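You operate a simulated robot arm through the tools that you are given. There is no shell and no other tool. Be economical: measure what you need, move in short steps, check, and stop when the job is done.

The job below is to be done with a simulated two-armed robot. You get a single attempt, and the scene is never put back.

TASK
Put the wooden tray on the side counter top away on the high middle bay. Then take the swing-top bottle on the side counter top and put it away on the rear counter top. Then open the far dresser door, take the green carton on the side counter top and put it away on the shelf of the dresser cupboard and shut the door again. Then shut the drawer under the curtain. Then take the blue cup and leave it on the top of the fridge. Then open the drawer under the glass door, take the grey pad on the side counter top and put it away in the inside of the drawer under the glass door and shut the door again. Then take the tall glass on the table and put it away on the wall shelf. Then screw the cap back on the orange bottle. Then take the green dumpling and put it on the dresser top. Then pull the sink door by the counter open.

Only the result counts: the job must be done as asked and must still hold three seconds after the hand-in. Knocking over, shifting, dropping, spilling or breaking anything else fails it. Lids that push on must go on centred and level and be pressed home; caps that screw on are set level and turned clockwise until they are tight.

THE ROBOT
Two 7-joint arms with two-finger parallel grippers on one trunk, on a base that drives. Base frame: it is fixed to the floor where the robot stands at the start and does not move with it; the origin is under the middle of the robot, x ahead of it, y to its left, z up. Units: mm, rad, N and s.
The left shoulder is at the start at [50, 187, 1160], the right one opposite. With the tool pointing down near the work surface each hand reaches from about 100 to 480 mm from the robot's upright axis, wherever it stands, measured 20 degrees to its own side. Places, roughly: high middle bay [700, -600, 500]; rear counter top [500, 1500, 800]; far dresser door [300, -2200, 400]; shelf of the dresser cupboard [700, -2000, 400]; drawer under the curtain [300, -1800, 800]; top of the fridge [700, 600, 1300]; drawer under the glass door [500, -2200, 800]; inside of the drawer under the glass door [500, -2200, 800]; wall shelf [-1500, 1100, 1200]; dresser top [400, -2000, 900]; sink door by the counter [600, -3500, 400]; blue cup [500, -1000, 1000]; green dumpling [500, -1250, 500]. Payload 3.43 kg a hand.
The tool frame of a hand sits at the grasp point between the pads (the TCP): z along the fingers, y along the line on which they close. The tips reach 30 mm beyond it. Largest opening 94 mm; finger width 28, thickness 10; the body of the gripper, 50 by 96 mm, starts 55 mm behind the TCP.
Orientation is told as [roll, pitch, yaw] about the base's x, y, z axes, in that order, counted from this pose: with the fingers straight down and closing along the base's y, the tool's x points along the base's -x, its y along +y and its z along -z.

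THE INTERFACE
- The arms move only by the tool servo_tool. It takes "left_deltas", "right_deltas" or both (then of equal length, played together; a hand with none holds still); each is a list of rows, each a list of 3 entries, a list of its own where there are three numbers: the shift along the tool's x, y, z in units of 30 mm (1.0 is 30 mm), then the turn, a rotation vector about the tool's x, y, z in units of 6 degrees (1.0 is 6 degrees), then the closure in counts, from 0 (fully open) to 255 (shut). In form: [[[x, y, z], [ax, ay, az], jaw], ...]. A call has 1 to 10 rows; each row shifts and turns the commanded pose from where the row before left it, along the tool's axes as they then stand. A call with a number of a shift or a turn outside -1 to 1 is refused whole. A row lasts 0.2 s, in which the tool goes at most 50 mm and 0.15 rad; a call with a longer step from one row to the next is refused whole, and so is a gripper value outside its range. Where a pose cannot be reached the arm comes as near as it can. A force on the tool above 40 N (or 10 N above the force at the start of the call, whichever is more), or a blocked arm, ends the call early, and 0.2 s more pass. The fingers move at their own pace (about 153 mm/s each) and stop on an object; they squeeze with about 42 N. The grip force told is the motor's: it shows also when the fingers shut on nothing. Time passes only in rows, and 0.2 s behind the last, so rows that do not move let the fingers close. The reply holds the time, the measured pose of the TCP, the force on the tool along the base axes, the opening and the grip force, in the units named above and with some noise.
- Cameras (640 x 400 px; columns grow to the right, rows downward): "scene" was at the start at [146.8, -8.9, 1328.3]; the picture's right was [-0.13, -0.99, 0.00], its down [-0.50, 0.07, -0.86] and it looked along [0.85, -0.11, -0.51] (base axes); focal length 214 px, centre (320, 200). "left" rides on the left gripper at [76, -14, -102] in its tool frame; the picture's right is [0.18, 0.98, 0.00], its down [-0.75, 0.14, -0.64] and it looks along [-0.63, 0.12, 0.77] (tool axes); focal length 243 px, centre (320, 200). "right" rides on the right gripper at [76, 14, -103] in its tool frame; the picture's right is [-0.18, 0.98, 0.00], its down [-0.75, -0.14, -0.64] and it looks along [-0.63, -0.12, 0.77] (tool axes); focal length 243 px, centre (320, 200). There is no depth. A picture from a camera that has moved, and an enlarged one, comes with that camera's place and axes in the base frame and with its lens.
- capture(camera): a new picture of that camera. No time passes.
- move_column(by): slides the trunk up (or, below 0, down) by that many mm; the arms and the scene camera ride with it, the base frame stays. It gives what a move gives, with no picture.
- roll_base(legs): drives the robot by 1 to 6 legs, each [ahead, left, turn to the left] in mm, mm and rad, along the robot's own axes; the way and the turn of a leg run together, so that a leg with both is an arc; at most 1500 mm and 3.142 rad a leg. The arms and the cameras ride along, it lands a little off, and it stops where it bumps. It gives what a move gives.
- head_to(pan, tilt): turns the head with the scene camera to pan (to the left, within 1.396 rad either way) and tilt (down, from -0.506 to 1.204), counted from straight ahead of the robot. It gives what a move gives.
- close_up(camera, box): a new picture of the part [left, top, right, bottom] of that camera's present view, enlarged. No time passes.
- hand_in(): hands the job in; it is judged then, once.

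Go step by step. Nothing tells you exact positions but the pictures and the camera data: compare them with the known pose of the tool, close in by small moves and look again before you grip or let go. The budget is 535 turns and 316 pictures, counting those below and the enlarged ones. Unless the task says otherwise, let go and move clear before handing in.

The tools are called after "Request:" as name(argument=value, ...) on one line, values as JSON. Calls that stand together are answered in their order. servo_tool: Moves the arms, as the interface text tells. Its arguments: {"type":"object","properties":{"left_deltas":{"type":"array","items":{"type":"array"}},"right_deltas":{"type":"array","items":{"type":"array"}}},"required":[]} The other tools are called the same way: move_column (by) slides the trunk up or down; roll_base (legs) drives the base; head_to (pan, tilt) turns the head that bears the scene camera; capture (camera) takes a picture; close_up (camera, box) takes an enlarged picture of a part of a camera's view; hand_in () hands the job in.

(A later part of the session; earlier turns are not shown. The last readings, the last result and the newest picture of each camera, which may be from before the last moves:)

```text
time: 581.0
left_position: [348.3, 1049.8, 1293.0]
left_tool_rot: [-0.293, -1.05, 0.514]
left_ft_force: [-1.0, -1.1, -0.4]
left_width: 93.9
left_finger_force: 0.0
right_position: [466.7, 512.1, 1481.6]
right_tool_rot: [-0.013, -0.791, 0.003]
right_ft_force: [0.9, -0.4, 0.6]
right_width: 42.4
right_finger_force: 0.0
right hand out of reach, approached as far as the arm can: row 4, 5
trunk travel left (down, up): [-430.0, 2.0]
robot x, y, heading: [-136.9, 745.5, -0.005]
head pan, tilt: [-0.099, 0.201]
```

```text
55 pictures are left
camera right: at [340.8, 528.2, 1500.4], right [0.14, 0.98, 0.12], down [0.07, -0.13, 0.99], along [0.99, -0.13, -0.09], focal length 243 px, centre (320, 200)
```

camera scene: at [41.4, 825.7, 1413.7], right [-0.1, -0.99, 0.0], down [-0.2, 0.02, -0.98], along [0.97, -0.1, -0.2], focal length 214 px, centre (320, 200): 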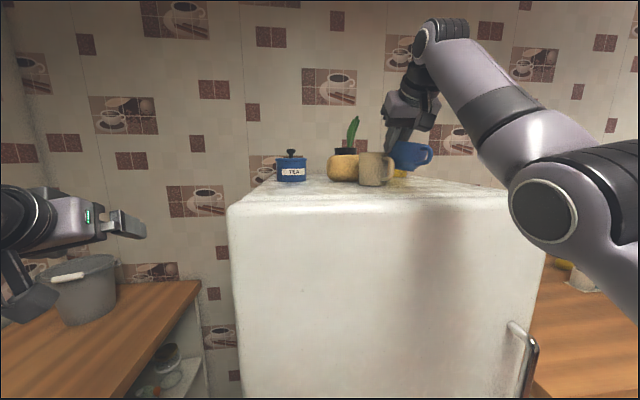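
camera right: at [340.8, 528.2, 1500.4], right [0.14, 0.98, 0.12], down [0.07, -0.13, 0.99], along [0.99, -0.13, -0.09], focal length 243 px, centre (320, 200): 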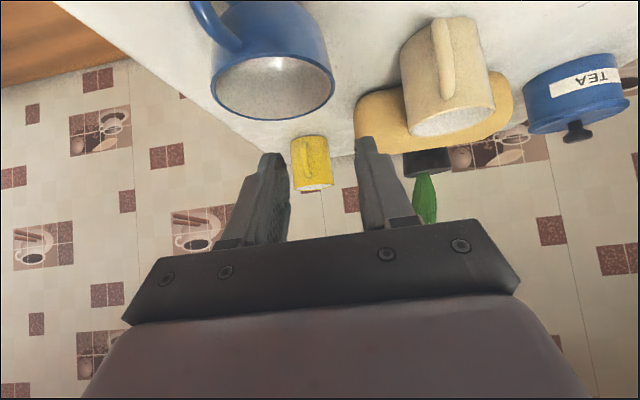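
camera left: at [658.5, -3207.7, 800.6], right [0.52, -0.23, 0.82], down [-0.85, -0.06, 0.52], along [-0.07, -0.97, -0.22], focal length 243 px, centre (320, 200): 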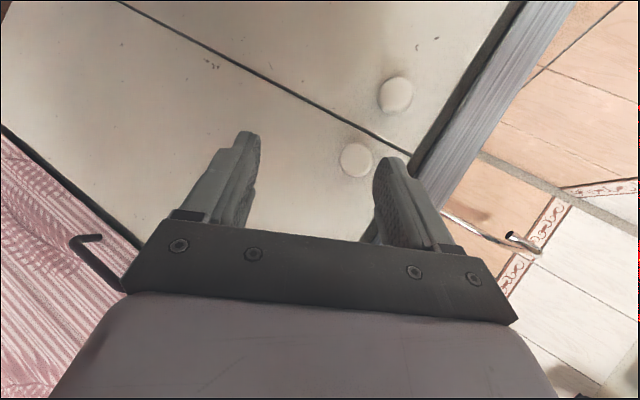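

Request:
roll_base(legs=[[-330, 0, 0], [0, 0, 1.57], [0, 0, 1.57], [60, 900, 0]])

Request:
servo_tool(right_deltas=[[[0.7, 0, 0.5], [0, 0, 0], 0], [[0.7, 0, 0.5], [0, 0, 0], 0], [[0.7, 0, 0.5], [0, 0, 0], 0], [[0.7, 0, 0.5], [0, 0, 0], 0], [[0.7, 0, 0.6], [0, 0, 0], 0], [[0.7, 0, 0.6], [0, 0, 0], 0], [[0.7, 0, 0.6], [0, 0, 0], 0], [[0.7, 0, 0.6], [0, 0, 0], 0], [[0.7, 0, 0.6], [0, 0, 0], 0], [[0.7, 0, 0.6], [0, 0, 0], 0]])

Request:
head_to(pan=-0.2, tilt=0.6)

Request:
capture(camera="scene")

```text
time: 595.2
left_position: [-1008.9, -464.2, 1293.3]
left_tool_rot: [-0.292, -1.05, -2.607]
left_ft_force: [0.0, -0.4, 0.8]
left_width: 94.0
left_finger_force: 0.0
right_position: [-1138.2, 69.6, 1481.7]
right_tool_rot: [-0.01, -0.794, -3.119]
right_ft_force: [-0.1, 0.2, -0.3]
right_width: 42.5
right_finger_force: 0.0
trunk travel left (down, up): [-430.0, 2.0]
robot x, y, heading: [-525.6, -151.9, -3.124]
head pan, tilt: [-0.099, 0.201]
```

```text
time: 597.5
left_position: [-1009.8, -462.9, 1294.6]
left_tool_rot: [-0.291, -1.048, -2.607]
left_ft_force: [-0.4, 0.4, 0.2]
left_width: 93.9
left_finger_force: 0.0
right_position: [-1111.8, 75.7, 1214.1]
right_tool_rot: [-0.014, -0.792, -3.12]
right_ft_force: [0.3, -0.5, 0.4]
right_width: 94.2
right_finger_force: 0.0
trunk travel left (down, up): [-430.0, 2.0]
robot x, y, heading: [-527.0, -155.1, -3.123]
head pan, tilt: [-0.099, 0.201]
```

```text
time: 598.3
left_position: [-1010.5, -463.7, 1293.2]
left_tool_rot: [-0.295, -1.048, -2.608]
left_ft_force: [0.4, 0.1, -0.2]
left_width: 94.1
left_finger_force: 0.0
right_position: [-1111.1, 73.6, 1215.1]
right_tool_rot: [-0.011, -0.791, -3.121]
right_ft_force: [-0.6, -0.4, -0.3]
right_width: 93.7
right_finger_force: 0.1
trunk travel left (down, up): [-430.0, 2.0]
robot x, y, heading: [-520.8, -152.6, -3.127]
head pan, tilt: [-0.201, 0.6]
```

```text
54 pictures are left
camera scene: at [-669.9, -134.8, 1377.1], right [0.18, 0.98, 0.0], down [0.55, -0.1, -0.83], along [-0.81, 0.15, -0.56], focal length 214 px, centre (320, 200)
```

scene: 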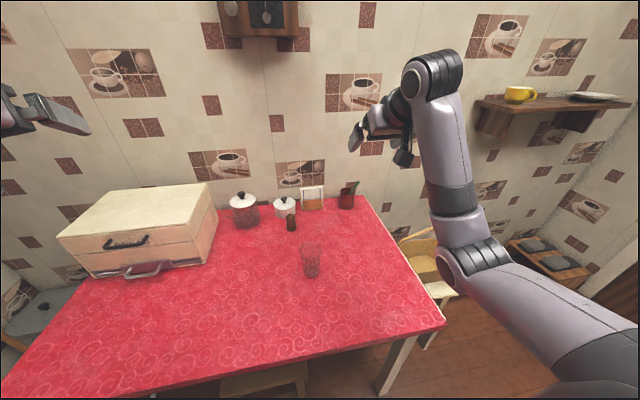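

Request:
roll_base(legs=[[-85, 157, -0.015]])

Request:
move_column(by=-225)

Request:
capture(camera="right")

```text
time: 599.8
left_position: [-923.4, -612.6, 1294.1]
left_tool_rot: [-0.294, -1.049, -2.619]
left_ft_force: [-0.5, 0.2, -0.8]
left_width: 94.1
left_finger_force: 0.0
right_position: [-1019.1, -73.5, 1215.3]
right_tool_rot: [-0.015, -0.792, -3.132]
right_ft_force: [-0.1, -0.1, 0.5]
right_width: 94.0
right_finger_force: 0.0
trunk travel left (down, up): [-430.0, 2.0]
robot x, y, heading: [-439.3, -306.8, -3.137]
head pan, tilt: [-0.201, 0.6]
```

```text
time: 602.2
left_position: [-923.8, -612.3, 1068.3]
left_tool_rot: [-0.293, -1.049, -2.618]
left_ft_force: [0.4, 0.3, 0.0]
left_width: 94.1
left_finger_force: 0.1
right_position: [-1020.5, -73.3, 989.7]
right_tool_rot: [-0.012, -0.793, -3.132]
right_ft_force: [-0.5, -0.5, -0.3]
right_width: 94.0
right_finger_force: 0.1
trunk travel left (down, up): [-205.0, 227.0]
robot x, y, heading: [-435.3, -308.9, -3.136]
head pan, tilt: [-0.201, 0.6]
```

```text
53 pictures are left
camera right: at [-892.9, -86.8, 1007.5], right [-0.13, -0.98, 0.12], down [-0.07, 0.13, 0.99], along [-0.99, 0.12, -0.09], focal length 243 px, centre (320, 200)
```

right: 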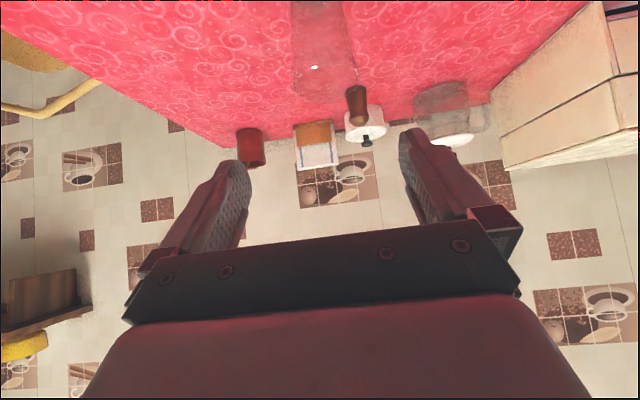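

Request:
servo_tool(right_deltas=[[[0, 0, 0], [0, -1, 0], 0], [[0, 0, 0], [0, -1, 0], 0], [[0, 0, 0], [0, -1, 0], 0], [[0, 0, 0], [0, -1, 0], 0], [[0.82, 0, 0.39], [0, -0.1, 0], 0], [[0.82, 0, 0.39], [0, 0, 0], 0], [[0.82, 0, 0.39], [0, 0, 0], 0], [[0.82, 0, 0.39], [0, 0, 0], 0], [[0.82, 0, 0.39], [0, 0, 0], 0], [[0.8, 0, 0.35], [0, 0, 0], 0]])

Request:
capture(camera="right")

```text
time: 604.4
left_position: [-924.2, -613.4, 1069.0]
left_tool_rot: [-0.294, -1.049, -2.618]
left_ft_force: [-0.5, -0.1, -0.2]
left_width: 94.3
left_finger_force: 0.0
right_position: [-1035.0, -72.0, 827.1]
right_tool_rot: [-0.027, -1.222, -3.118]
right_ft_force: [0.2, -0.5, 0.0]
right_width: 94.1
right_finger_force: 0.1
trunk travel left (down, up): [-205.0, 227.0]
robot x, y, heading: [-433.6, -310.0, -3.14]
head pan, tilt: [-0.201, 0.6]
```

```text
52 pictures are left
camera right: at [-912.3, -85.3, 791.6], right [-0.06, -0.98, 0.16], down [0.34, 0.13, 0.93], along [-0.94, 0.11, 0.33], focal length 243 px, centre (320, 200)
```

right: 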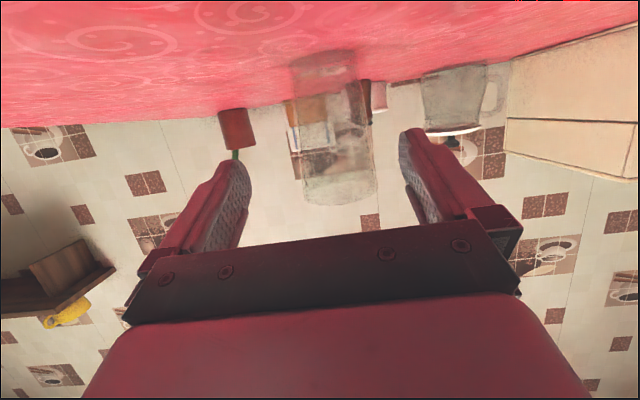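

Request:
servo_tool(right_deltas=[[[-0.33, 0.12, 0.9], [0, 0, 0], 0], [[-0.33, 0.12, 0.9], [0, 0, 0], 0], [[-0.33, 0.1, 0.9], [0, 0, 0], 0]])

Request:
capture(camera="right")

```text
time: 605.2
left_position: [-923.6, -612.9, 1069.3]
left_tool_rot: [-0.293, -1.049, -2.62]
left_ft_force: [-0.1, -0.1, 0.3]
left_width: 94.1
left_finger_force: 0.0
right_position: [-1120.4, -82.7, 827.2]
right_tool_rot: [-0.027, -1.22, -3.117]
right_ft_force: [-0.3, 0.7, 0.6]
right_width: 94.1
right_finger_force: 0.1
trunk travel left (down, up): [-205.0, 227.0]
robot x, y, heading: [-436.7, -306.5, -3.137]
head pan, tilt: [-0.201, 0.6]
```

```text
51 pictures are left
camera right: at [-997.5, -95.2, 791.2], right [-0.06, -0.98, 0.16], down [0.34, 0.13, 0.93], along [-0.94, 0.11, 0.33], focal length 243 px, centre (320, 200)
```

right: 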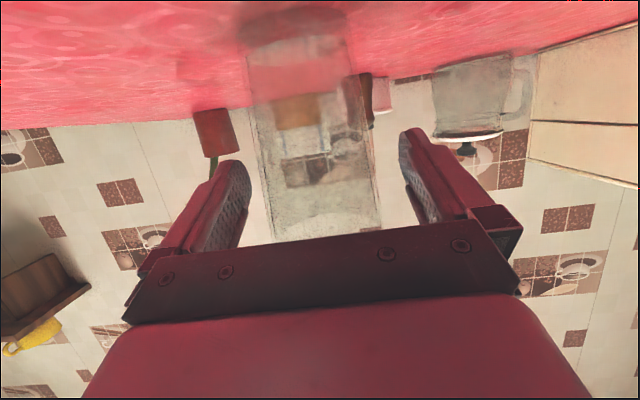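

Request:
servo_tool(right_deltas=[[[-0.24, -0.12, 0.66], [0, 0, 0], 0], [[-0.24, -0.08, 0.66], [0, 0, 0], 0], [[0, 0, 0], [0, 0, 0], 0]])

Request:
capture(camera="right")

```text
time: 606.0
left_position: [-924.8, -611.8, 1069.3]
left_tool_rot: [-0.293, -1.049, -2.617]
left_ft_force: [-0.2, 0.4, -0.6]
left_width: 94.0
left_finger_force: 0.1
right_position: [-1162.5, -74.0, 827.5]
right_tool_rot: [-0.023, -1.22, -3.117]
right_ft_force: [0.2, -0.1, 0.1]
right_width: 94.2
right_finger_force: 0.1
trunk travel left (down, up): [-205.0, 227.0]
robot x, y, heading: [-435.9, -302.8, -3.138]
head pan, tilt: [-0.201, 0.6]
```

```text
50 pictures are left
camera right: at [-1038.7, -87.8, 791.9], right [-0.06, -0.98, 0.16], down [0.34, 0.13, 0.93], along [-0.94, 0.11, 0.33], focal length 243 px, centre (320, 200)
```

right: 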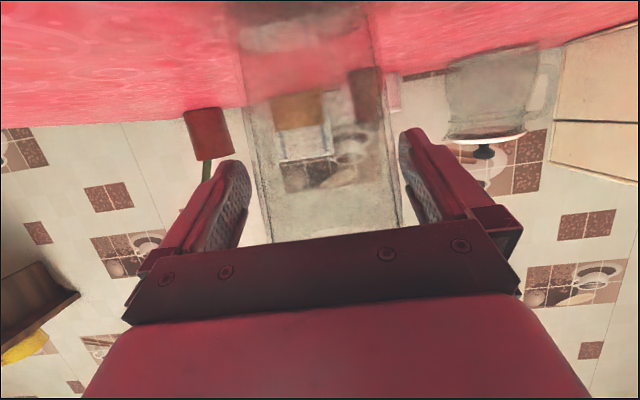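

Request:
servo_tool(right_deltas=[[[-0.05, 0, 0.2], [0, 0, 0], 0], [[0, 0, 0], [0, 0, 0], 150], [[0, 0, 0], [0, 0, 0], 255], [[0, 0, 0], [0, 0, 0], 255]])

Request:
servo_tool(right_deltas=[[[-0.2, 0, -0.07], [0, 0, 0], 255], [[-0.6, 0, -0.22], [0, 0, 0], 255], [[-0.8, 0, -0.3], [0, 0, 0], 255], [[-0.8, 0, -0.3], [0, 0, 0], 255]])

Request:
capture(camera="right")

```text
time: 607.0
left_position: [-924.9, -613.8, 1070.0]
left_tool_rot: [-0.293, -1.05, -2.619]
left_ft_force: [-1.4, -0.3, -0.1]
left_width: 94.1
left_finger_force: 0.0
right_position: [-1167.0, -74.0, 828.4]
right_tool_rot: [-0.026, -1.223, -3.115]
right_ft_force: [0.3, -0.3, 1.8]
right_width: 73.8
right_finger_force: 41.6
trunk travel left (down, up): [-205.0, 227.0]
robot x, y, heading: [-434.8, -307.0, -3.138]
head pan, tilt: [-0.201, 0.6]
```

```text
time: 608.0
left_position: [-925.6, -613.0, 1067.9]
left_tool_rot: [-0.293, -1.049, -2.62]
left_ft_force: [0.0, -0.5, -0.9]
left_width: 93.9
left_finger_force: 0.1
right_position: [-1170.2, -76.4, 903.9]
right_tool_rot: [-0.025, -1.218, -3.116]
right_ft_force: [0.0, -1.0, -2.4]
right_width: 71.3
right_finger_force: 41.4
trunk travel left (down, up): [-205.0, 227.0]
robot x, y, heading: [-435.5, -307.5, -3.139]
head pan, tilt: [-0.201, 0.6]
```

```text
49 pictures are left
camera right: at [-1047.1, -89.6, 868.5], right [-0.06, -0.98, 0.16], down [0.34, 0.13, 0.93], along [-0.94, 0.11, 0.33], focal length 243 px, centre (320, 200)
```

right: 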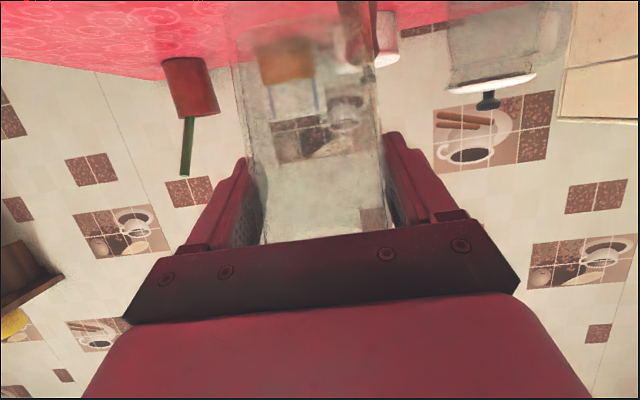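

Request:
move_column(by=227)

Request:
servo_tool(right_deltas=[[[-0.9, 0, -0.34], [0, 0, 0], 255], [[-0.9, 0, -0.34], [0, 0, 0], 255], [[-0.9, 0, -0.34], [0, 0, 0], 255], [[-0.9, 0, -0.34], [0, 0, 0], 255], [[-0.9, 0, -0.34], [0, 0, 0], 255], [[-0.9, 0, -0.34], [0, 0, 0], 255], [[-0.9, 0, -0.34], [0, 0, 0], 255]])

Request:
roll_base(legs=[[0, -1060, 0]])

Request:
head_to(pan=-0.15, tilt=0.2)

Request:
capture(camera="scene")

```text
time: 610.4
left_position: [-924.6, -613.5, 1294.3]
left_tool_rot: [-0.292, -1.048, -2.62]
left_ft_force: [0.7, 0.0, -0.1]
left_width: 94.1
left_finger_force: 0.0
right_position: [-1170.5, -77.5, 1130.5]
right_tool_rot: [-0.026, -1.22, -3.116]
right_ft_force: [0.2, 0.0, -3.2]
right_width: 71.3
right_finger_force: 41.9
trunk travel left (down, up): [-432.0, 0.0]
robot x, y, heading: [-436.2, -310.1, -3.141]
head pan, tilt: [-0.201, 0.6]
```

```text
time: 612.0
left_position: [-924.6, -612.9, 1295.1]
left_tool_rot: [-0.295, -1.049, -2.618]
left_ft_force: [-0.7, -0.2, -0.3]
left_width: 94.0
left_finger_force: 0.2
right_position: [-1167.1, -79.4, 1334.2]
right_tool_rot: [-0.025, -1.22, -3.115]
right_ft_force: [0.6, -0.7, -2.0]
right_width: 71.3
right_finger_force: 41.8
trunk travel left (down, up): [-432.0, 0.0]
robot x, y, heading: [-433.6, -309.6, -3.143]
head pan, tilt: [-0.201, 0.6]
```

```text
time: 617.6
left_position: [-931.0, 466.2, 1294.8]
left_tool_rot: [-0.29, -1.05, -2.608]
left_ft_force: [0.2, 0.3, -0.2]
left_width: 94.4
left_finger_force: 0.0
right_position: [-1180.4, 998.2, 1333.8]
right_tool_rot: [-0.023, -1.22, -3.104]
right_ft_force: [0.7, -0.5, -2.8]
right_width: 71.2
right_finger_force: 42.1
trunk travel left (down, up): [-432.0, 0.0]
robot x, y, heading: [-445.6, 774.9, -3.13]
head pan, tilt: [-0.201, 0.6]
```

```text
time: 618.4
left_position: [-931.3, 466.0, 1295.4]
left_tool_rot: [-0.292, -1.048, -2.608]
left_ft_force: [-0.2, 0.7, 0.0]
left_width: 93.9
left_finger_force: 0.1
right_position: [-1179.0, 998.2, 1334.5]
right_tool_rot: [-0.027, -1.219, -3.105]
right_ft_force: [-0.3, -0.9, -2.5]
right_width: 71.2
right_finger_force: 42.0
trunk travel left (down, up): [-432.0, 0.0]
robot x, y, heading: [-441.2, 775.0, -3.132]
head pan, tilt: [-0.15, 0.201]
```

```text
48 pictures are left
camera scene: at [-597.1, 791.4, 1415.3], right [0.14, 0.99, 0.0], down [0.2, -0.03, -0.98], along [-0.97, 0.13, -0.2], focal length 214 px, centre (320, 200)
```

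scene: 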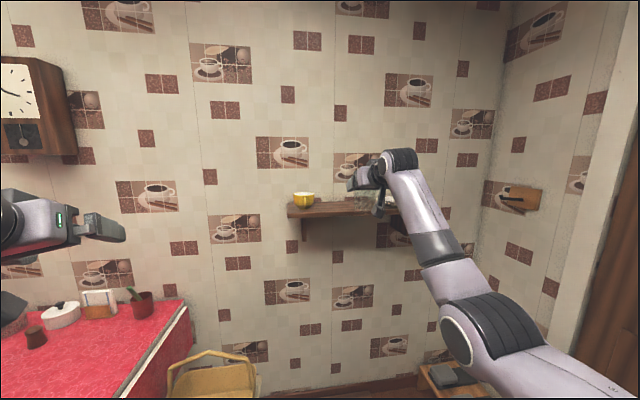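

Request:
servo_tool(right_deltas=[[[-0.9, 0, -0.34], [0, 0, 0], 255], [[-0.7, 0, -0.25], [0, 0, 0], 255]])

Request:
roll_base(legs=[[190, -12, -0.01]])

Request:
capture(camera="right")

```text
time: 619.0
left_position: [-929.9, 466.3, 1295.3]
left_tool_rot: [-0.294, -1.049, -2.607]
left_ft_force: [-0.6, 0.1, -0.5]
left_width: 94.0
left_finger_force: 0.2
right_position: [-1178.5, 995.7, 1387.9]
right_tool_rot: [-0.026, -1.221, -3.105]
right_ft_force: [-0.1, -0.3, -2.6]
right_width: 71.4
right_finger_force: 41.8
trunk travel left (down, up): [-432.0, 0.0]
robot x, y, heading: [-444.6, 775.7, -3.13]
head pan, tilt: [-0.15, 0.201]
```

```text
time: 620.6
left_position: [-1117.2, 479.8, 1293.7]
left_tool_rot: [-0.292, -1.048, -2.616]
left_ft_force: [-1.4, 0.1, -0.7]
left_width: 93.9
left_finger_force: 0.0
right_position: [-1361.3, 1012.3, 1387.5]
right_tool_rot: [-0.026, -1.219, -3.114]
right_ft_force: [0.4, -0.5, -2.9]
right_width: 71.3
right_finger_force: 41.9
trunk travel left (down, up): [-432.0, 0.0]
robot x, y, heading: [-627.5, 786.3, -3.132]
head pan, tilt: [-0.15, 0.201]
```

```text
47 pictures are left
camera right: at [-1238.1, 1000.2, 1351.0], right [-0.06, -0.98, 0.16], down [0.34, 0.13, 0.93], along [-0.94, 0.11, 0.33], focal length 243 px, centre (320, 200)
```

right: 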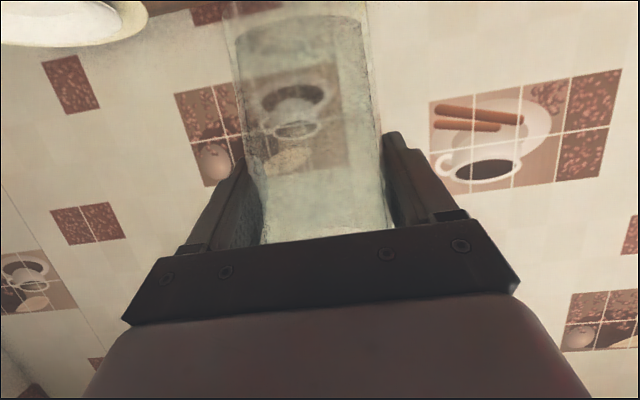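

Request:
roll_base(legs=[[100, 0, 0]])

Request:
capture(camera="scene")

```text
time: 621.7
left_position: [-1215.5, 478.3, 1294.5]
left_tool_rot: [-0.292, -1.048, -2.617]
left_ft_force: [0.6, 0.2, 0.7]
left_width: 94.0
left_finger_force: 0.0
right_position: [-1458.8, 1012.4, 1386.1]
right_tool_rot: [-0.026, -1.22, -3.112]
right_ft_force: [-0.9, -0.2, -2.9]
right_width: 71.0
right_finger_force: 42.2
trunk travel left (down, up): [-432.0, 0.0]
robot x, y, heading: [-727.0, 783.5, -3.134]
head pan, tilt: [-0.15, 0.201]
```

```text
46 pictures are left
camera scene: at [-879.5, 801.9, 1415.2], right [0.14, 0.99, 0.0], down [0.2, -0.03, -0.98], along [-0.97, 0.14, -0.2], focal length 214 px, centre (320, 200)
```

scene: 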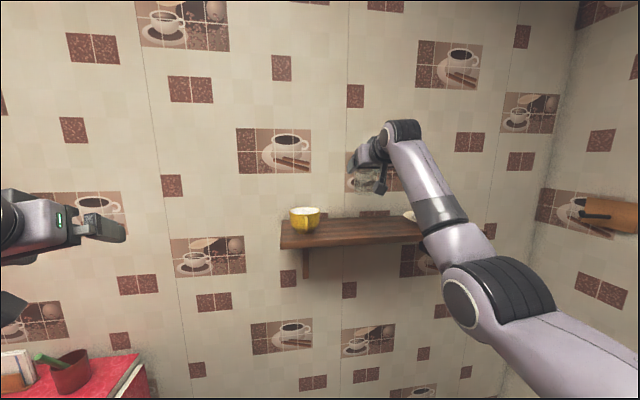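

Request:
move_column(by=-68)

Request:
move_column(by=-8)

Request:
move_column(by=-6)

```text
time: 622.8
left_position: [-1213.9, 478.3, 1226.8]
left_tool_rot: [-0.294, -1.05, -2.615]
left_ft_force: [-0.6, 1.4, -0.9]
left_width: 94.2
left_finger_force: 0.0
right_position: [-1458.0, 1011.3, 1319.7]
right_tool_rot: [-0.028, -1.221, -3.111]
right_ft_force: [-0.4, 0.0, -2.2]
right_width: 71.3
right_finger_force: 42.2
trunk travel left (down, up): [-364.0, 68.0]
robot x, y, heading: [-729.2, 784.1, -3.134]
head pan, tilt: [-0.15, 0.201]
```

```text
time: 623.3
left_position: [-1213.8, 479.3, 1219.1]
left_tool_rot: [-0.294, -1.048, -2.615]
left_ft_force: [-0.7, 0.2, -0.4]
left_width: 94.0
left_finger_force: 0.0
right_position: [-1458.3, 1012.5, 1311.2]
right_tool_rot: [-0.026, -1.22, -3.112]
right_ft_force: [0.2, 0.9, -2.1]
right_width: 71.3
right_finger_force: 42.1
trunk travel left (down, up): [-356.0, 76.0]
robot x, y, heading: [-724.9, 783.1, -3.134]
head pan, tilt: [-0.15, 0.201]
```

```text
time: 623.9
left_position: [-1215.6, 480.4, 1212.7]
left_tool_rot: [-0.293, -1.048, -2.614]
left_ft_force: [-0.4, 0.5, -0.2]
left_width: 93.9
left_finger_force: 0.1
right_position: [-1459.1, 1011.6, 1305.7]
right_tool_rot: [-0.025, -1.221, -3.112]
right_ft_force: [-0.2, -0.3, -0.9]
right_width: 71.0
right_finger_force: 42.2
trunk travel left (down, up): [-350.0, 82.0]
robot x, y, heading: [-727.8, 785.3, -3.137]
head pan, tilt: [-0.15, 0.201]
```

Request:
move_column(by=-4)

Request:
move_column(by=-3)

Request:
capture(camera="right")

```text
time: 624.4
left_position: [-1213.6, 479.1, 1208.8]
left_tool_rot: [-0.294, -1.049, -2.614]
left_ft_force: [-0.3, -0.7, 0.1]
left_width: 93.9
left_finger_force: 0.0
right_position: [-1458.4, 1012.8, 1302.0]
right_tool_rot: [-0.025, -1.222, -3.113]
right_ft_force: [-0.2, 0.2, -2.7]
right_width: 71.1
right_finger_force: 42.2
trunk travel left (down, up): [-346.0, 86.0]
robot x, y, heading: [-724.0, 787.7, -3.138]
head pan, tilt: [-0.15, 0.201]
```

```text
time: 624.9
left_position: [-1215.1, 480.5, 1205.4]
left_tool_rot: [-0.292, -1.048, -2.614]
left_ft_force: [-0.6, 0.9, 0.1]
left_width: 94.1
left_finger_force: 0.1
right_position: [-1459.6, 1011.4, 1297.1]
right_tool_rot: [-0.026, -1.22, -3.111]
right_ft_force: [-0.4, 0.2, -2.1]
right_width: 71.1
right_finger_force: 41.8
trunk travel left (down, up): [-343.0, 89.0]
robot x, y, heading: [-728.2, 783.6, -3.132]
head pan, tilt: [-0.15, 0.201]
```

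```text
45 pictures are left
camera right: at [-1335.2, 999.2, 1262.4], right [-0.06, -0.98, 0.16], down [0.34, 0.13, 0.93], along [-0.94, 0.11, 0.33], focal length 243 px, centre (320, 200)
```

right: 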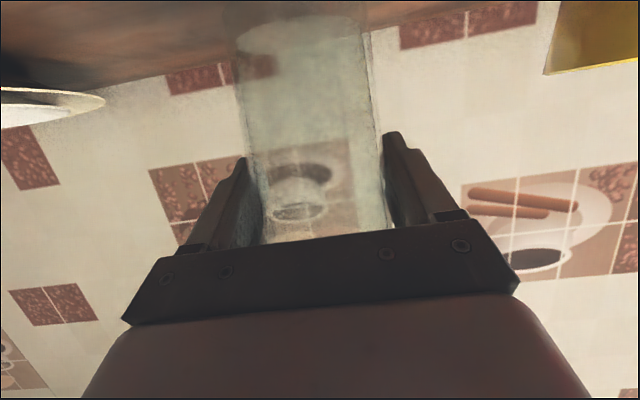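

Request:
move_column(by=-6)

Request:
move_column(by=-5)

Request:
move_column(by=-5)

```text
time: 625.5
left_position: [-1214.8, 479.5, 1200.2]
left_tool_rot: [-0.294, -1.049, -2.615]
left_ft_force: [0.1, 0.1, -0.9]
left_width: 94.1
left_finger_force: 0.1
right_position: [-1459.1, 1010.9, 1291.7]
right_tool_rot: [-0.026, -1.219, -3.112]
right_ft_force: [-0.1, -0.1, -1.9]
right_width: 71.0
right_finger_force: 42.2
trunk travel left (down, up): [-337.0, 95.0]
robot x, y, heading: [-725.4, 784.6, -3.135]
head pan, tilt: [-0.15, 0.201]
```

```text
time: 626.0
left_position: [-1213.5, 478.6, 1196.2]
left_tool_rot: [-0.293, -1.05, -2.614]
left_ft_force: [-0.8, -0.3, 0.1]
left_width: 94.2
left_finger_force: 0.0
right_position: [-1458.8, 1011.7, 1286.2]
right_tool_rot: [-0.027, -1.22, -3.112]
right_ft_force: [0.7, -0.4, -1.7]
right_width: 70.9
right_finger_force: 42.0
trunk travel left (down, up): [-332.0, 100.0]
robot x, y, heading: [-726.9, 787.1, -3.138]
head pan, tilt: [-0.15, 0.201]
```

```text
time: 626.6
left_position: [-1214.6, 478.4, 1189.7]
left_tool_rot: [-0.293, -1.05, -2.613]
left_ft_force: [-0.5, -0.1, 0.1]
left_width: 93.8
left_finger_force: 0.0
right_position: [-1459.1, 1011.4, 1283.1]
right_tool_rot: [-0.027, -1.218, -3.113]
right_ft_force: [-0.1, 0.3, -2.1]
right_width: 71.0
right_finger_force: 41.4
trunk travel left (down, up): [-327.0, 105.0]
robot x, y, heading: [-727.7, 790.2, -3.132]
head pan, tilt: [-0.15, 0.201]
```

Request:
move_column(by=-6)

Request:
move_column(by=-5)

Request:
move_column(by=-5)

```text
time: 627.1
left_position: [-1213.7, 479.9, 1184.3]
left_tool_rot: [-0.292, -1.049, -2.616]
left_ft_force: [0.1, 0.1, -0.2]
left_width: 94.0
left_finger_force: 0.1
right_position: [-1459.1, 1012.6, 1277.2]
right_tool_rot: [-0.027, -1.221, -3.112]
right_ft_force: [-0.3, 0.8, -0.1]
right_width: 71.3
right_finger_force: 41.7
trunk travel left (down, up): [-321.0, 111.0]
robot x, y, heading: [-725.4, 785.1, -3.136]
head pan, tilt: [-0.15, 0.201]
```

```text
time: 627.7
left_position: [-1214.0, 479.0, 1179.6]
left_tool_rot: [-0.295, -1.051, -2.613]
left_ft_force: [-0.5, 0.2, -0.1]
left_width: 94.1
left_finger_force: 0.0
right_position: [-1456.2, 1009.9, 1275.9]
right_tool_rot: [-0.027, -1.231, -3.109]
right_ft_force: [-3.4, -1.8, 12.0]
right_width: 71.2
right_finger_force: 42.5
trunk travel left (down, up): [-316.0, 116.0]
robot x, y, heading: [-726.7, 784.5, -3.131]
head pan, tilt: [-0.15, 0.201]
```

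```text
time: 628.2
left_position: [-1213.0, 477.5, 1174.9]
left_tool_rot: [-0.298, -1.051, -2.612]
left_ft_force: [0.7, -0.4, -0.1]
left_width: 93.9
left_finger_force: 0.0
right_position: [-1454.8, 1010.5, 1270.9]
right_tool_rot: [-0.029, -1.227, -3.108]
right_ft_force: [-0.7, -4.8, 19.3]
right_width: 70.5
right_finger_force: 41.9
trunk travel left (down, up): [-311.0, 121.0]
robot x, y, heading: [-719.3, 786.7, -3.138]
head pan, tilt: [-0.15, 0.201]
```

Request:
move_column(by=7)

Request:
servo_tool(right_deltas=[[[0, 0, 0], [0, 0, 0], 45], [[0, 0, 0], [0, 0, 0], 20], [[0, 0, 0], [0, 0, 0], 0]])

Request:
roll_base(legs=[[-220, 0, 0]])

Request:
capture(camera="right")

```text
time: 628.8
left_position: [-1214.2, 479.8, 1181.6]
left_tool_rot: [-0.293, -1.051, -2.614]
left_ft_force: [0.2, 0.4, -0.5]
left_width: 94.1
left_finger_force: 0.0
right_position: [-1459.4, 1012.1, 1272.1]
right_tool_rot: [-0.028, -1.215, -3.113]
right_ft_force: [1.4, -1.9, 3.8]
right_width: 70.5
right_finger_force: 41.9
trunk travel left (down, up): [-318.0, 114.0]
robot x, y, heading: [-724.5, 787.3, -3.137]
head pan, tilt: [-0.15, 0.201]
```

```text
time: 629.6
left_position: [-1214.6, 478.8, 1181.5]
left_tool_rot: [-0.293, -1.047, -2.615]
left_ft_force: [0.1, -0.2, -0.2]
left_width: 94.0
left_finger_force: 0.0
right_position: [-1459.5, 1012.6, 1273.0]
right_tool_rot: [-0.027, -1.221, -3.109]
right_ft_force: [-0.1, -1.1, -0.8]
right_width: 93.9
right_finger_force: 0.1
trunk travel left (down, up): [-318.0, 114.0]
robot x, y, heading: [-724.5, 787.6, -3.127]
head pan, tilt: [-0.15, 0.201]
```

```text
time: 631.3
left_position: [-987.8, 482.6, 1181.3]
left_tool_rot: [-0.293, -1.051, -2.62]
left_ft_force: [0.3, -0.7, 0.4]
left_width: 93.9
left_finger_force: 0.0
right_position: [-1230.4, 1015.7, 1274.9]
right_tool_rot: [-0.028, -1.219, -3.117]
right_ft_force: [0.4, -0.1, -0.3]
right_width: 94.1
right_finger_force: 0.1
trunk travel left (down, up): [-318.0, 114.0]
robot x, y, heading: [-499.6, 786.4, -3.144]
head pan, tilt: [-0.15, 0.201]
```

```text
44 pictures are left
camera right: at [-1107.0, 1002.9, 1237.8], right [-0.06, -0.98, 0.16], down [0.34, 0.13, 0.93], along [-0.94, 0.11, 0.33], focal length 243 px, centre (320, 200)
```

right: 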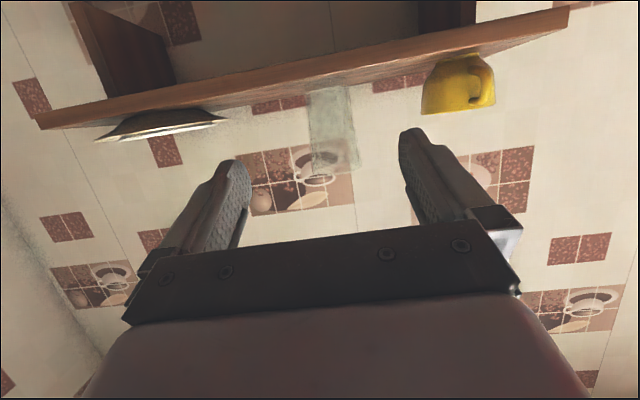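

Request:
roll_base(legs=[[0, 0, 1.57], [0, 0, 1.57], [150, -1250, 0]])

Request:
servo_tool(right_deltas=[[[0, 0, -0.5], [0, 1, 0], 0], [[0, 0, -0.5], [0, 1, 0], 0], [[0, 0, 0], [0, 1, 0], 0], [[0, 0, 0], [0, 1, 0], 0], [[0, 0, 0], [0, 1, 0], 0], [[0, 0, 0], [0, 1, 0], 0], [[0, 0, 0], [0, 1, 0], 0], [[0, 0, 0], [0, 1, 0], 0], [[0, 0, 0], [0, 1, 0], 0], [[0, 0, 0], [0, 1, 0], 0]])

Request:
servo_tool(right_deltas=[[[0, 0, 0], [0, 1, 0], 0], [[0, 0, 0], [0, 0.6, 0], 0], [[0, 0, 0], [0, 0, 0], 0]])

Request:
head_to(pan=-0.1, tilt=0.6)

Request:
capture(camera="scene")

```text
time: 645.2
left_position: [152.1, -129.4, 1181.6]
left_tool_rot: [-0.291, -1.049, 0.519]
left_ft_force: [0.3, -1.3, 0.6]
left_width: 94.1
left_finger_force: 0.1
right_position: [393.4, -664.5, 1273.2]
right_tool_rot: [-0.025, -1.221, 0.02]
right_ft_force: [0.6, -0.7, 0.1]
right_width: 94.1
right_finger_force: 0.0
trunk travel left (down, up): [-318.0, 114.0]
robot x, y, heading: [-338.4, -436.7, 0.002]
head pan, tilt: [-0.15, 0.201]
```

```text
time: 647.4
left_position: [151.7, -130.2, 1181.6]
left_tool_rot: [-0.294, -1.052, 0.521]
left_ft_force: [-0.1, -0.1, -0.4]
left_width: 94.0
left_finger_force: 0.1
right_position: [248.7, -675.8, 1217.0]
right_tool_rot: [-0.01, -0.177, -0.002]
right_ft_force: [-0.5, 1.2, -0.4]
right_width: 93.9
right_finger_force: 0.0
right hand out of reach, approached as far as the arm can: row 4, 5, 6, 7, 8, 9, 10
trunk travel left (down, up): [-318.0, 114.0]
robot x, y, heading: [-339.3, -431.6, 0.006]
head pan, tilt: [-0.15, 0.201]
```

```text
time: 648.2
left_position: [153.7, -130.3, 1181.0]
left_tool_rot: [-0.292, -1.049, 0.518]
left_ft_force: [0.5, 0.9, 0.3]
left_width: 94.2
left_finger_force: 0.0
right_position: [237.7, -677.3, 1214.6]
right_tool_rot: [-0.013, -0.118, 0.0]
right_ft_force: [-0.5, -1.0, 0.2]
right_width: 94.2
right_finger_force: 0.2
right hand out of reach, approached as far as the arm can: row 1, 2
trunk travel left (down, up): [-318.0, 114.0]
robot x, y, heading: [-339.3, -435.6, 0.0]
head pan, tilt: [-0.15, 0.201]
```

```text
time: 649.1
left_position: [152.7, -130.3, 1180.2]
left_tool_rot: [-0.294, -1.05, 0.518]
left_ft_force: [-0.2, 0.5, -0.2]
left_width: 94.2
left_finger_force: 0.1
right_position: [239.4, -677.0, 1214.7]
right_tool_rot: [-0.013, -0.118, 0.002]
right_ft_force: [0.8, 0.8, -0.8]
right_width: 94.1
right_finger_force: 0.0
trunk travel left (down, up): [-318.0, 114.0]
robot x, y, heading: [-335.8, -432.7, -0.003]
head pan, tilt: [-0.099, 0.6]
```

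```text
43 pictures are left
camera scene: at [-191.8, -439.3, 1264.7], right [-0.1, -0.99, 0.0], down [-0.56, 0.06, -0.83], along [0.82, -0.08, -0.56], focal length 214 px, centre (320, 200)
```

scene: 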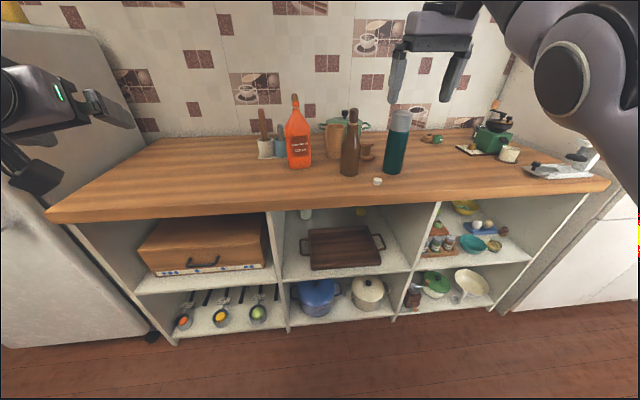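

Request:
servo_tool(right_deltas=[[[0, 0, 0], [0, 0.6, 0], 95], [[0, 0, 0], [0, 0.6, 0], 95], [[0, 0, 0], [0, 0, 0], 95]])

Request:
roll_base(legs=[[172, -17, 0]])

Request:
move_column(by=-240)

Request:
capture(camera="right")

```text
time: 649.9
left_position: [153.2, -130.4, 1181.6]
left_tool_rot: [-0.292, -1.05, 0.518]
left_ft_force: [0.3, -0.1, -0.2]
left_width: 94.2
left_finger_force: 0.0
right_position: [237.9, -678.3, 1214.4]
right_tool_rot: [-0.01, -0.118, 0.001]
right_ft_force: [-0.1, 0.1, 0.9]
right_width: 58.9
right_finger_force: 0.0
right hand out of reach, approached as far as the arm can: row 1, 2
trunk travel left (down, up): [-318.0, 114.0]
robot x, y, heading: [-339.3, -436.7, -0.001]
head pan, tilt: [-0.099, 0.6]
```

```text
time: 651.3
left_position: [322.9, -148.7, 1181.1]
left_tool_rot: [-0.292, -1.048, 0.516]
left_ft_force: [0.4, -0.1, 0.8]
left_width: 94.1
left_finger_force: 0.0
right_position: [408.1, -695.5, 1215.3]
right_tool_rot: [-0.011, -0.116, 0.0]
right_ft_force: [1.1, 0.3, 0.0]
right_width: 59.1
right_finger_force: 0.1
trunk travel left (down, up): [-318.0, 114.0]
robot x, y, heading: [-165.7, -453.7, -0.0]
head pan, tilt: [-0.099, 0.6]
```

```text
time: 653.8
left_position: [322.2, -149.0, 941.7]
left_tool_rot: [-0.294, -1.05, 0.518]
left_ft_force: [0.1, -0.1, 0.0]
left_width: 94.0
left_finger_force: 0.0
right_position: [408.4, -693.9, 975.3]
right_tool_rot: [-0.012, -0.118, -0.003]
right_ft_force: [1.1, -0.6, 0.5]
right_width: 59.0
right_finger_force: 0.0
trunk travel left (down, up): [-78.0, 354.0]
robot x, y, heading: [-167.9, -453.6, -0.004]
head pan, tilt: [-0.099, 0.6]
```

```text
42 pictures are left
camera right: at [320.0, -678.9, 1067.8], right [0.18, 0.98, 0.01], down [0.67, -0.14, 0.73], along [0.72, -0.13, -0.69], focal length 243 px, centre (320, 200)
```

right: 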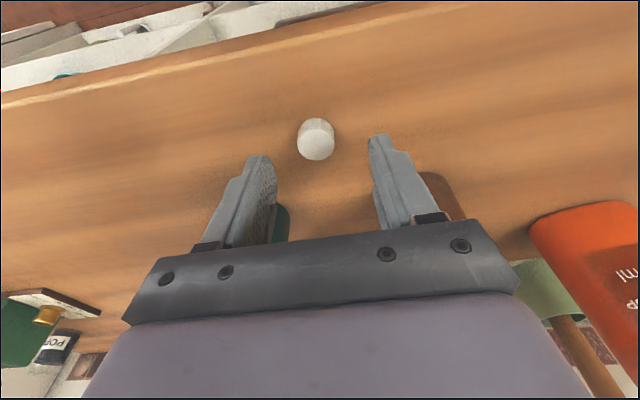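

Request:
roll_base(legs=[[9, -5, 0]])

Request:
move_column(by=-41)

Request:
capture(camera="right")

```text
time: 654.6
left_position: [332.2, -153.0, 939.1]
left_tool_rot: [-0.292, -1.049, 0.519]
left_ft_force: [0.3, -0.1, 0.7]
left_width: 94.4
left_finger_force: 0.1
right_position: [416.2, -700.4, 973.0]
right_tool_rot: [-0.011, -0.117, 0.0]
right_ft_force: [0.5, -1.4, -0.2]
right_width: 58.8
right_finger_force: 0.1
trunk travel left (down, up): [-78.0, 354.0]
robot x, y, heading: [-160.5, -456.0, -0.002]
head pan, tilt: [-0.099, 0.6]
```

```text
time: 655.3
left_position: [333.0, -152.5, 917.7]
left_tool_rot: [-0.373, -1.079, 0.588]
left_ft_force: [-2.4, -1.2, 4.7]
left_width: 93.8
left_finger_force: 0.1
right_position: [415.1, -700.0, 937.7]
right_tool_rot: [-0.01, -0.118, -0.001]
right_ft_force: [-0.7, 0.4, -0.1]
right_width: 58.8
right_finger_force: 0.1
trunk travel left (down, up): [-42.0, 390.0]
robot x, y, heading: [-157.5, -452.9, -0.003]
head pan, tilt: [-0.099, 0.6]
stopped: the force on the tool passed its limit (the readings are from after the stop); the commanded pose is now the measured one
```

```text
41 pictures are left
camera right: at [328.4, -684.4, 1031.6], right [0.18, 0.98, 0.01], down [0.67, -0.14, 0.73], along [0.72, -0.13, -0.69], focal length 243 px, centre (320, 200)
```

right: 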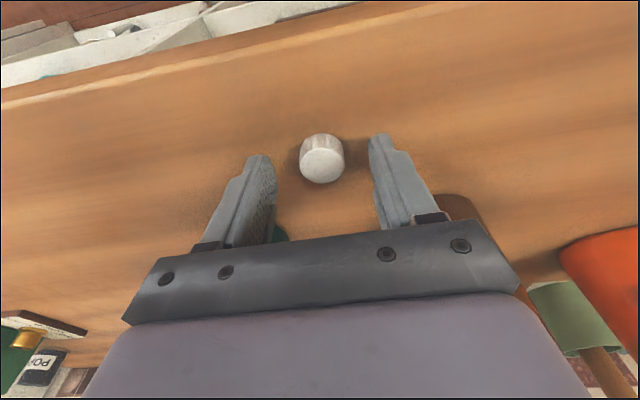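

Request:
servo_tool(left_deltas=[[[-0.8, 0, -0.45], [0, 0, 0], 0], [[-0.8, 0, -0.45], [0, 0, 0], 0], [[-0.8, 0, -0.45], [0, 0, 0], 0], [[-0.8, 0, -0.45], [0, 0, 0], 0], [[-0.8, 0, -0.45], [0, 0, 0], 0], [[-0.8, 0, -0.45], [0, 0, 0], 0]], right_deltas=[[[-0.05, 0, 0.16], [0, 0, 0], 95], [[0, 0, 0], [0, 0, 0], 95], [[0, 0, 0], [0, 0, 0], 200], [[0, 0, 0], [0, 0, 0], 255], [[0, 0, 0], [0, 0, 0], 255], [[0, 0, 0], [0, 0, 0], 255]])

Request:
move_column(by=300)

Request:
capture(camera="right")

```text
time: 656.7
left_position: [315.9, -129.1, 1080.3]
left_tool_rot: [-0.361, -1.077, 0.583]
left_ft_force: [-0.2, -0.1, 0.1]
left_width: 94.1
left_finger_force: 0.0
right_position: [417.8, -700.2, 934.0]
right_tool_rot: [-0.01, -0.115, 0.0]
right_ft_force: [0.3, 0.2, 0.2]
right_width: 25.6
right_finger_force: 41.9
trunk travel left (down, up): [-42.0, 390.0]
robot x, y, heading: [-160.5, -457.0, -0.002]
head pan, tilt: [-0.099, 0.6]
```

```text
time: 659.7
left_position: [316.5, -128.0, 1379.5]
left_tool_rot: [-0.363, -1.076, 0.584]
left_ft_force: [0.5, 0.1, -0.6]
left_width: 94.1
left_finger_force: 0.1
right_position: [418.5, -699.8, 1234.8]
right_tool_rot: [-0.009, -0.117, -0.001]
right_ft_force: [0.2, -0.1, -0.1]
right_width: 25.6
right_finger_force: 42.5
trunk travel left (down, up): [-342.0, 90.0]
robot x, y, heading: [-159.6, -457.6, 0.005]
head pan, tilt: [-0.099, 0.6]
```

```text
40 pictures are left
camera right: at [331.6, -683.7, 1327.5], right [0.19, 0.98, 0.01], down [0.67, -0.14, 0.73], along [0.71, -0.13, -0.69], focal length 243 px, centre (320, 200)
```

right: 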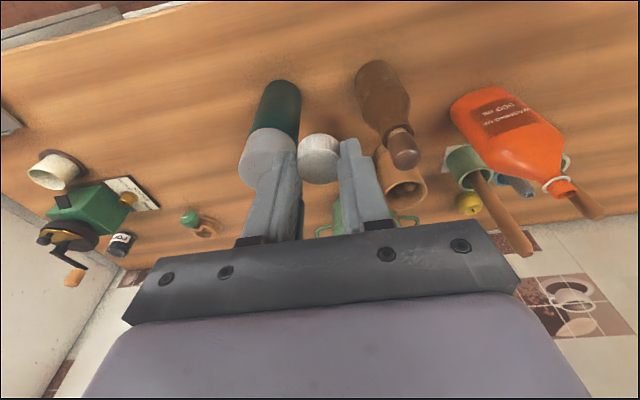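

Request:
roll_base(legs=[[0, 266, 0], [125, 0, 0]])

Request:
capture(camera="right")

```text
time: 662.4
left_position: [442.9, 138.3, 1378.8]
left_tool_rot: [-0.365, -1.078, 0.584]
left_ft_force: [0.6, -0.3, 0.3]
left_width: 94.1
left_finger_force: 0.1
right_position: [544.1, -433.2, 1233.4]
right_tool_rot: [-0.012, -0.115, -0.001]
right_ft_force: [0.7, -0.3, -0.8]
right_width: 25.7
right_finger_force: 42.0
trunk travel left (down, up): [-342.0, 90.0]
robot x, y, heading: [-32.3, -190.1, 0.003]
head pan, tilt: [-0.099, 0.6]
```

```text
39 pictures are left
camera right: at [458.4, -416.2, 1327.2], right [0.18, 0.98, 0.01], down [0.67, -0.14, 0.73], along [0.71, -0.13, -0.69], focal length 243 px, centre (320, 200)
```

right: 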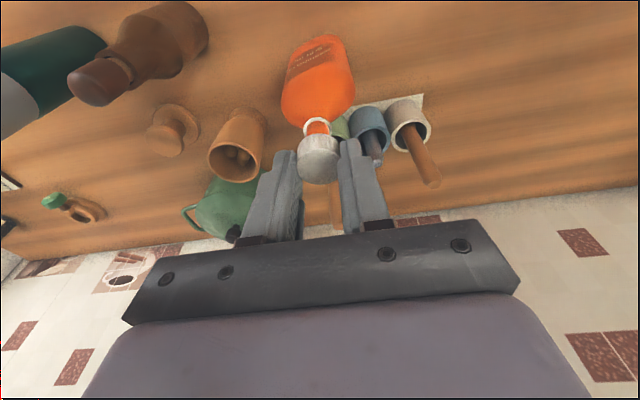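

Request:
head_to(pan=-0.45, tilt=0.3)

Request:
close_up(camera="scene", box=[260, 150, 380, 240])

```text
time: 663.3
left_position: [442.1, 139.1, 1379.7]
left_tool_rot: [-0.361, -1.077, 0.586]
left_ft_force: [-0.2, -1.3, 0.1]
left_width: 93.8
left_finger_force: 0.1
right_position: [545.5, -432.0, 1233.4]
right_tool_rot: [-0.012, -0.117, 0.0]
right_ft_force: [-0.1, -1.5, -0.7]
right_width: 25.8
right_finger_force: 42.2
trunk travel left (down, up): [-342.0, 90.0]
robot x, y, heading: [-32.9, -188.5, -0.001]
head pan, tilt: [-0.45, 0.3]
```

```text
4.44 times, centred on (320, 195) of scene
camera zoom: at [108.7, -226.3, 1316.3], right [-0.44, -0.9, 0.0], down [-0.27, 0.13, -0.96], along [0.86, -0.42, -0.3], focal length 953 px, centre (320, 222)
```

zoom: 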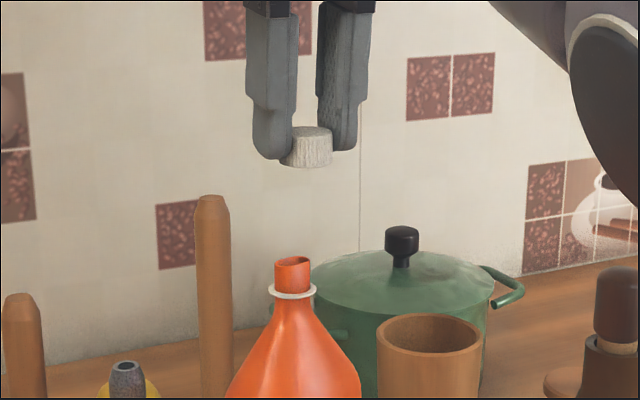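

Request:
move_column(by=88)

Request:
servo_tool(right_deltas=[[[0, 0, 0.7], [0, 0.3, 0], 255], [[0, 0, 0.7], [0, 0.3, 0], 255], [[0, 0, 0.7], [0, 0.3, 0], 255], [[0, 0, 0.7], [0, 0.3, 0], 255], [[0, 0, 0], [0, 0, 0], 255]])

```text
time: 664.5
left_position: [442.2, 137.9, 1467.2]
left_tool_rot: [-0.362, -1.078, 0.585]
left_ft_force: [0.0, -0.6, 0.0]
left_width: 94.0
left_finger_force: 0.1
right_position: [544.1, -433.4, 1322.3]
right_tool_rot: [-0.01, -0.114, 0.0]
right_ft_force: [-0.4, -1.0, -0.3]
right_width: 25.6
right_finger_force: 42.3
trunk travel left (down, up): [-430.0, 2.0]
robot x, y, heading: [-29.6, -189.6, -0.0]
head pan, tilt: [-0.45, 0.3]
```

```text
time: 665.7
left_position: [441.9, 137.9, 1468.4]
left_tool_rot: [-0.362, -1.077, 0.583]
left_ft_force: [0.5, 0.3, 0.0]
left_width: 93.9
left_finger_force: 0.1
right_position: [559.2, -436.2, 1242.8]
right_tool_rot: [-0.011, 0.01, 0.0]
right_ft_force: [0.1, 0.0, 0.1]
right_width: 25.9
right_finger_force: 41.6
right hand out of reach, approached as far as the arm can: row 1, 3
trunk travel left (down, up): [-430.0, 2.0]
robot x, y, heading: [-36.4, -192.5, -0.005]
head pan, tilt: [-0.45, 0.3]
```

Request:
servo_tool(right_deltas=[[[0, 0, 0], [-0.05, -0.6, 0], 255], [[0, 0, 0], [-0.05, -0.6, 0], 255], [[0, 0, 0], [0, 0, 0], 255]])

Request:
close_up(camera="scene", box=[260, 180, 380, 270])

```text
time: 666.5
left_position: [442.8, 138.7, 1467.5]
left_tool_rot: [-0.363, -1.078, 0.584]
left_ft_force: [-0.6, 0.2, 0.2]
left_width: 94.0
left_finger_force: 0.1
right_position: [580.0, -434.1, 1251.2]
right_tool_rot: [0.0, -0.114, 0.0]
right_ft_force: [0.0, 0.7, 0.6]
right_width: 25.7
right_finger_force: 42.1
right hand out of reach, approached as far as the arm can: row 1, 2
trunk travel left (down, up): [-430.0, 2.0]
robot x, y, heading: [-31.4, -190.0, -0.003]
head pan, tilt: [-0.45, 0.3]
```

```text
4.44 times, centred on (320, 225) of scene
camera zoom: at [108.6, -226.3, 1404.4], right [-0.44, -0.9, 0.0], down [-0.27, 0.13, -0.96], along [0.86, -0.42, -0.3], focal length 953 px, centre (320, 89)
```

zoom: 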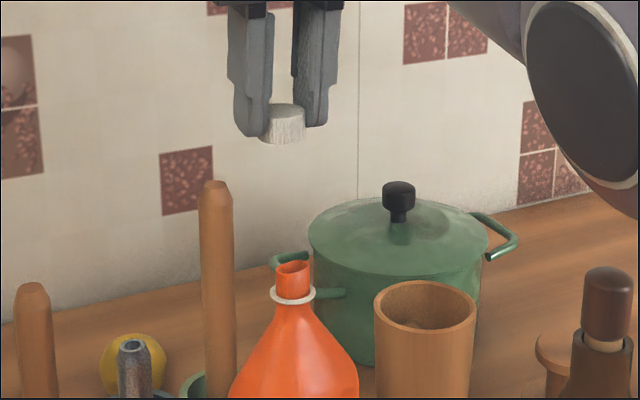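

Request:
servo_tool(right_deltas=[[[0.09, -0.08, 0.8], [0, 0, 0], 255], [[0.09, -0.07, 0.8], [0, 0, 0], 255], [[0.09, 0, 0.65], [0, 0, 0], 255], [[0, 0, 0], [0, 0, 0], 255]])

Request:
close_up(camera="scene", box=[280, 210, 360, 260])

Request:
capture(camera="right")

```text
time: 667.5
left_position: [442.3, 138.6, 1468.0]
left_tool_rot: [-0.364, -1.077, 0.583]
left_ft_force: [0.1, 0.4, 0.3]
left_width: 94.1
left_finger_force: 0.0
right_position: [601.6, -437.0, 1191.1]
right_tool_rot: [-0.001, -0.116, -0.003]
right_ft_force: [-0.2, 0.5, 0.0]
right_width: 25.8
right_finger_force: 41.5
right hand out of reach, approached as far as the arm can: row 1, 2, 3
trunk travel left (down, up): [-430.0, 2.0]
robot x, y, heading: [-30.1, -187.2, 0.001]
head pan, tilt: [-0.45, 0.3]
```

```text
8.00 times, centred on (320, 235) of scene
camera zoom: at [108.4, -226.4, 1404.4], right [-0.44, -0.9, 0.0], down [-0.27, 0.13, -0.96], along [0.86, -0.42, -0.3], focal length 1716 px, centre (320, -80)
```

zoom: 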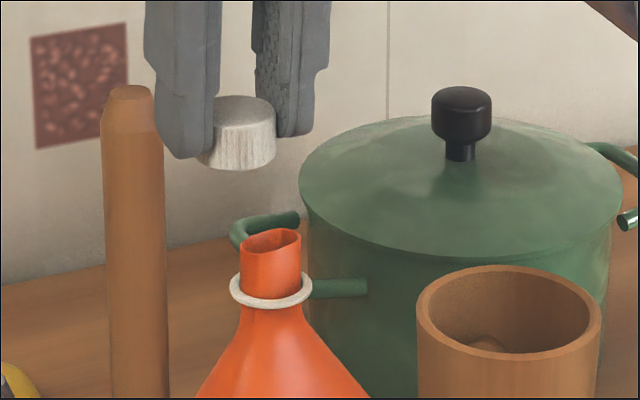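

```text
35 pictures are left
camera right: at [514.3, -422.0, 1283.9], right [0.18, 0.98, 0.02], down [0.67, -0.14, 0.72], along [0.71, -0.12, -0.69], focal length 243 px, centre (320, 200)
```

right: 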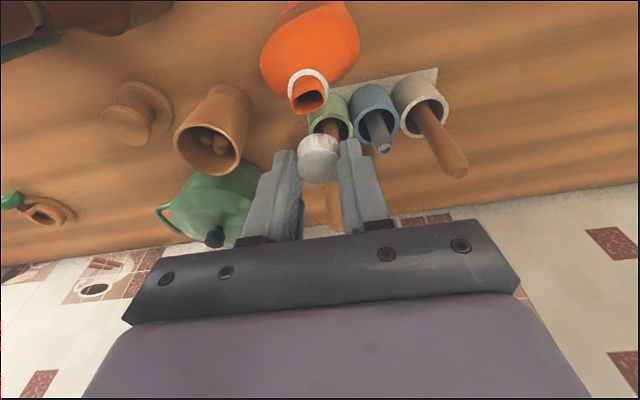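

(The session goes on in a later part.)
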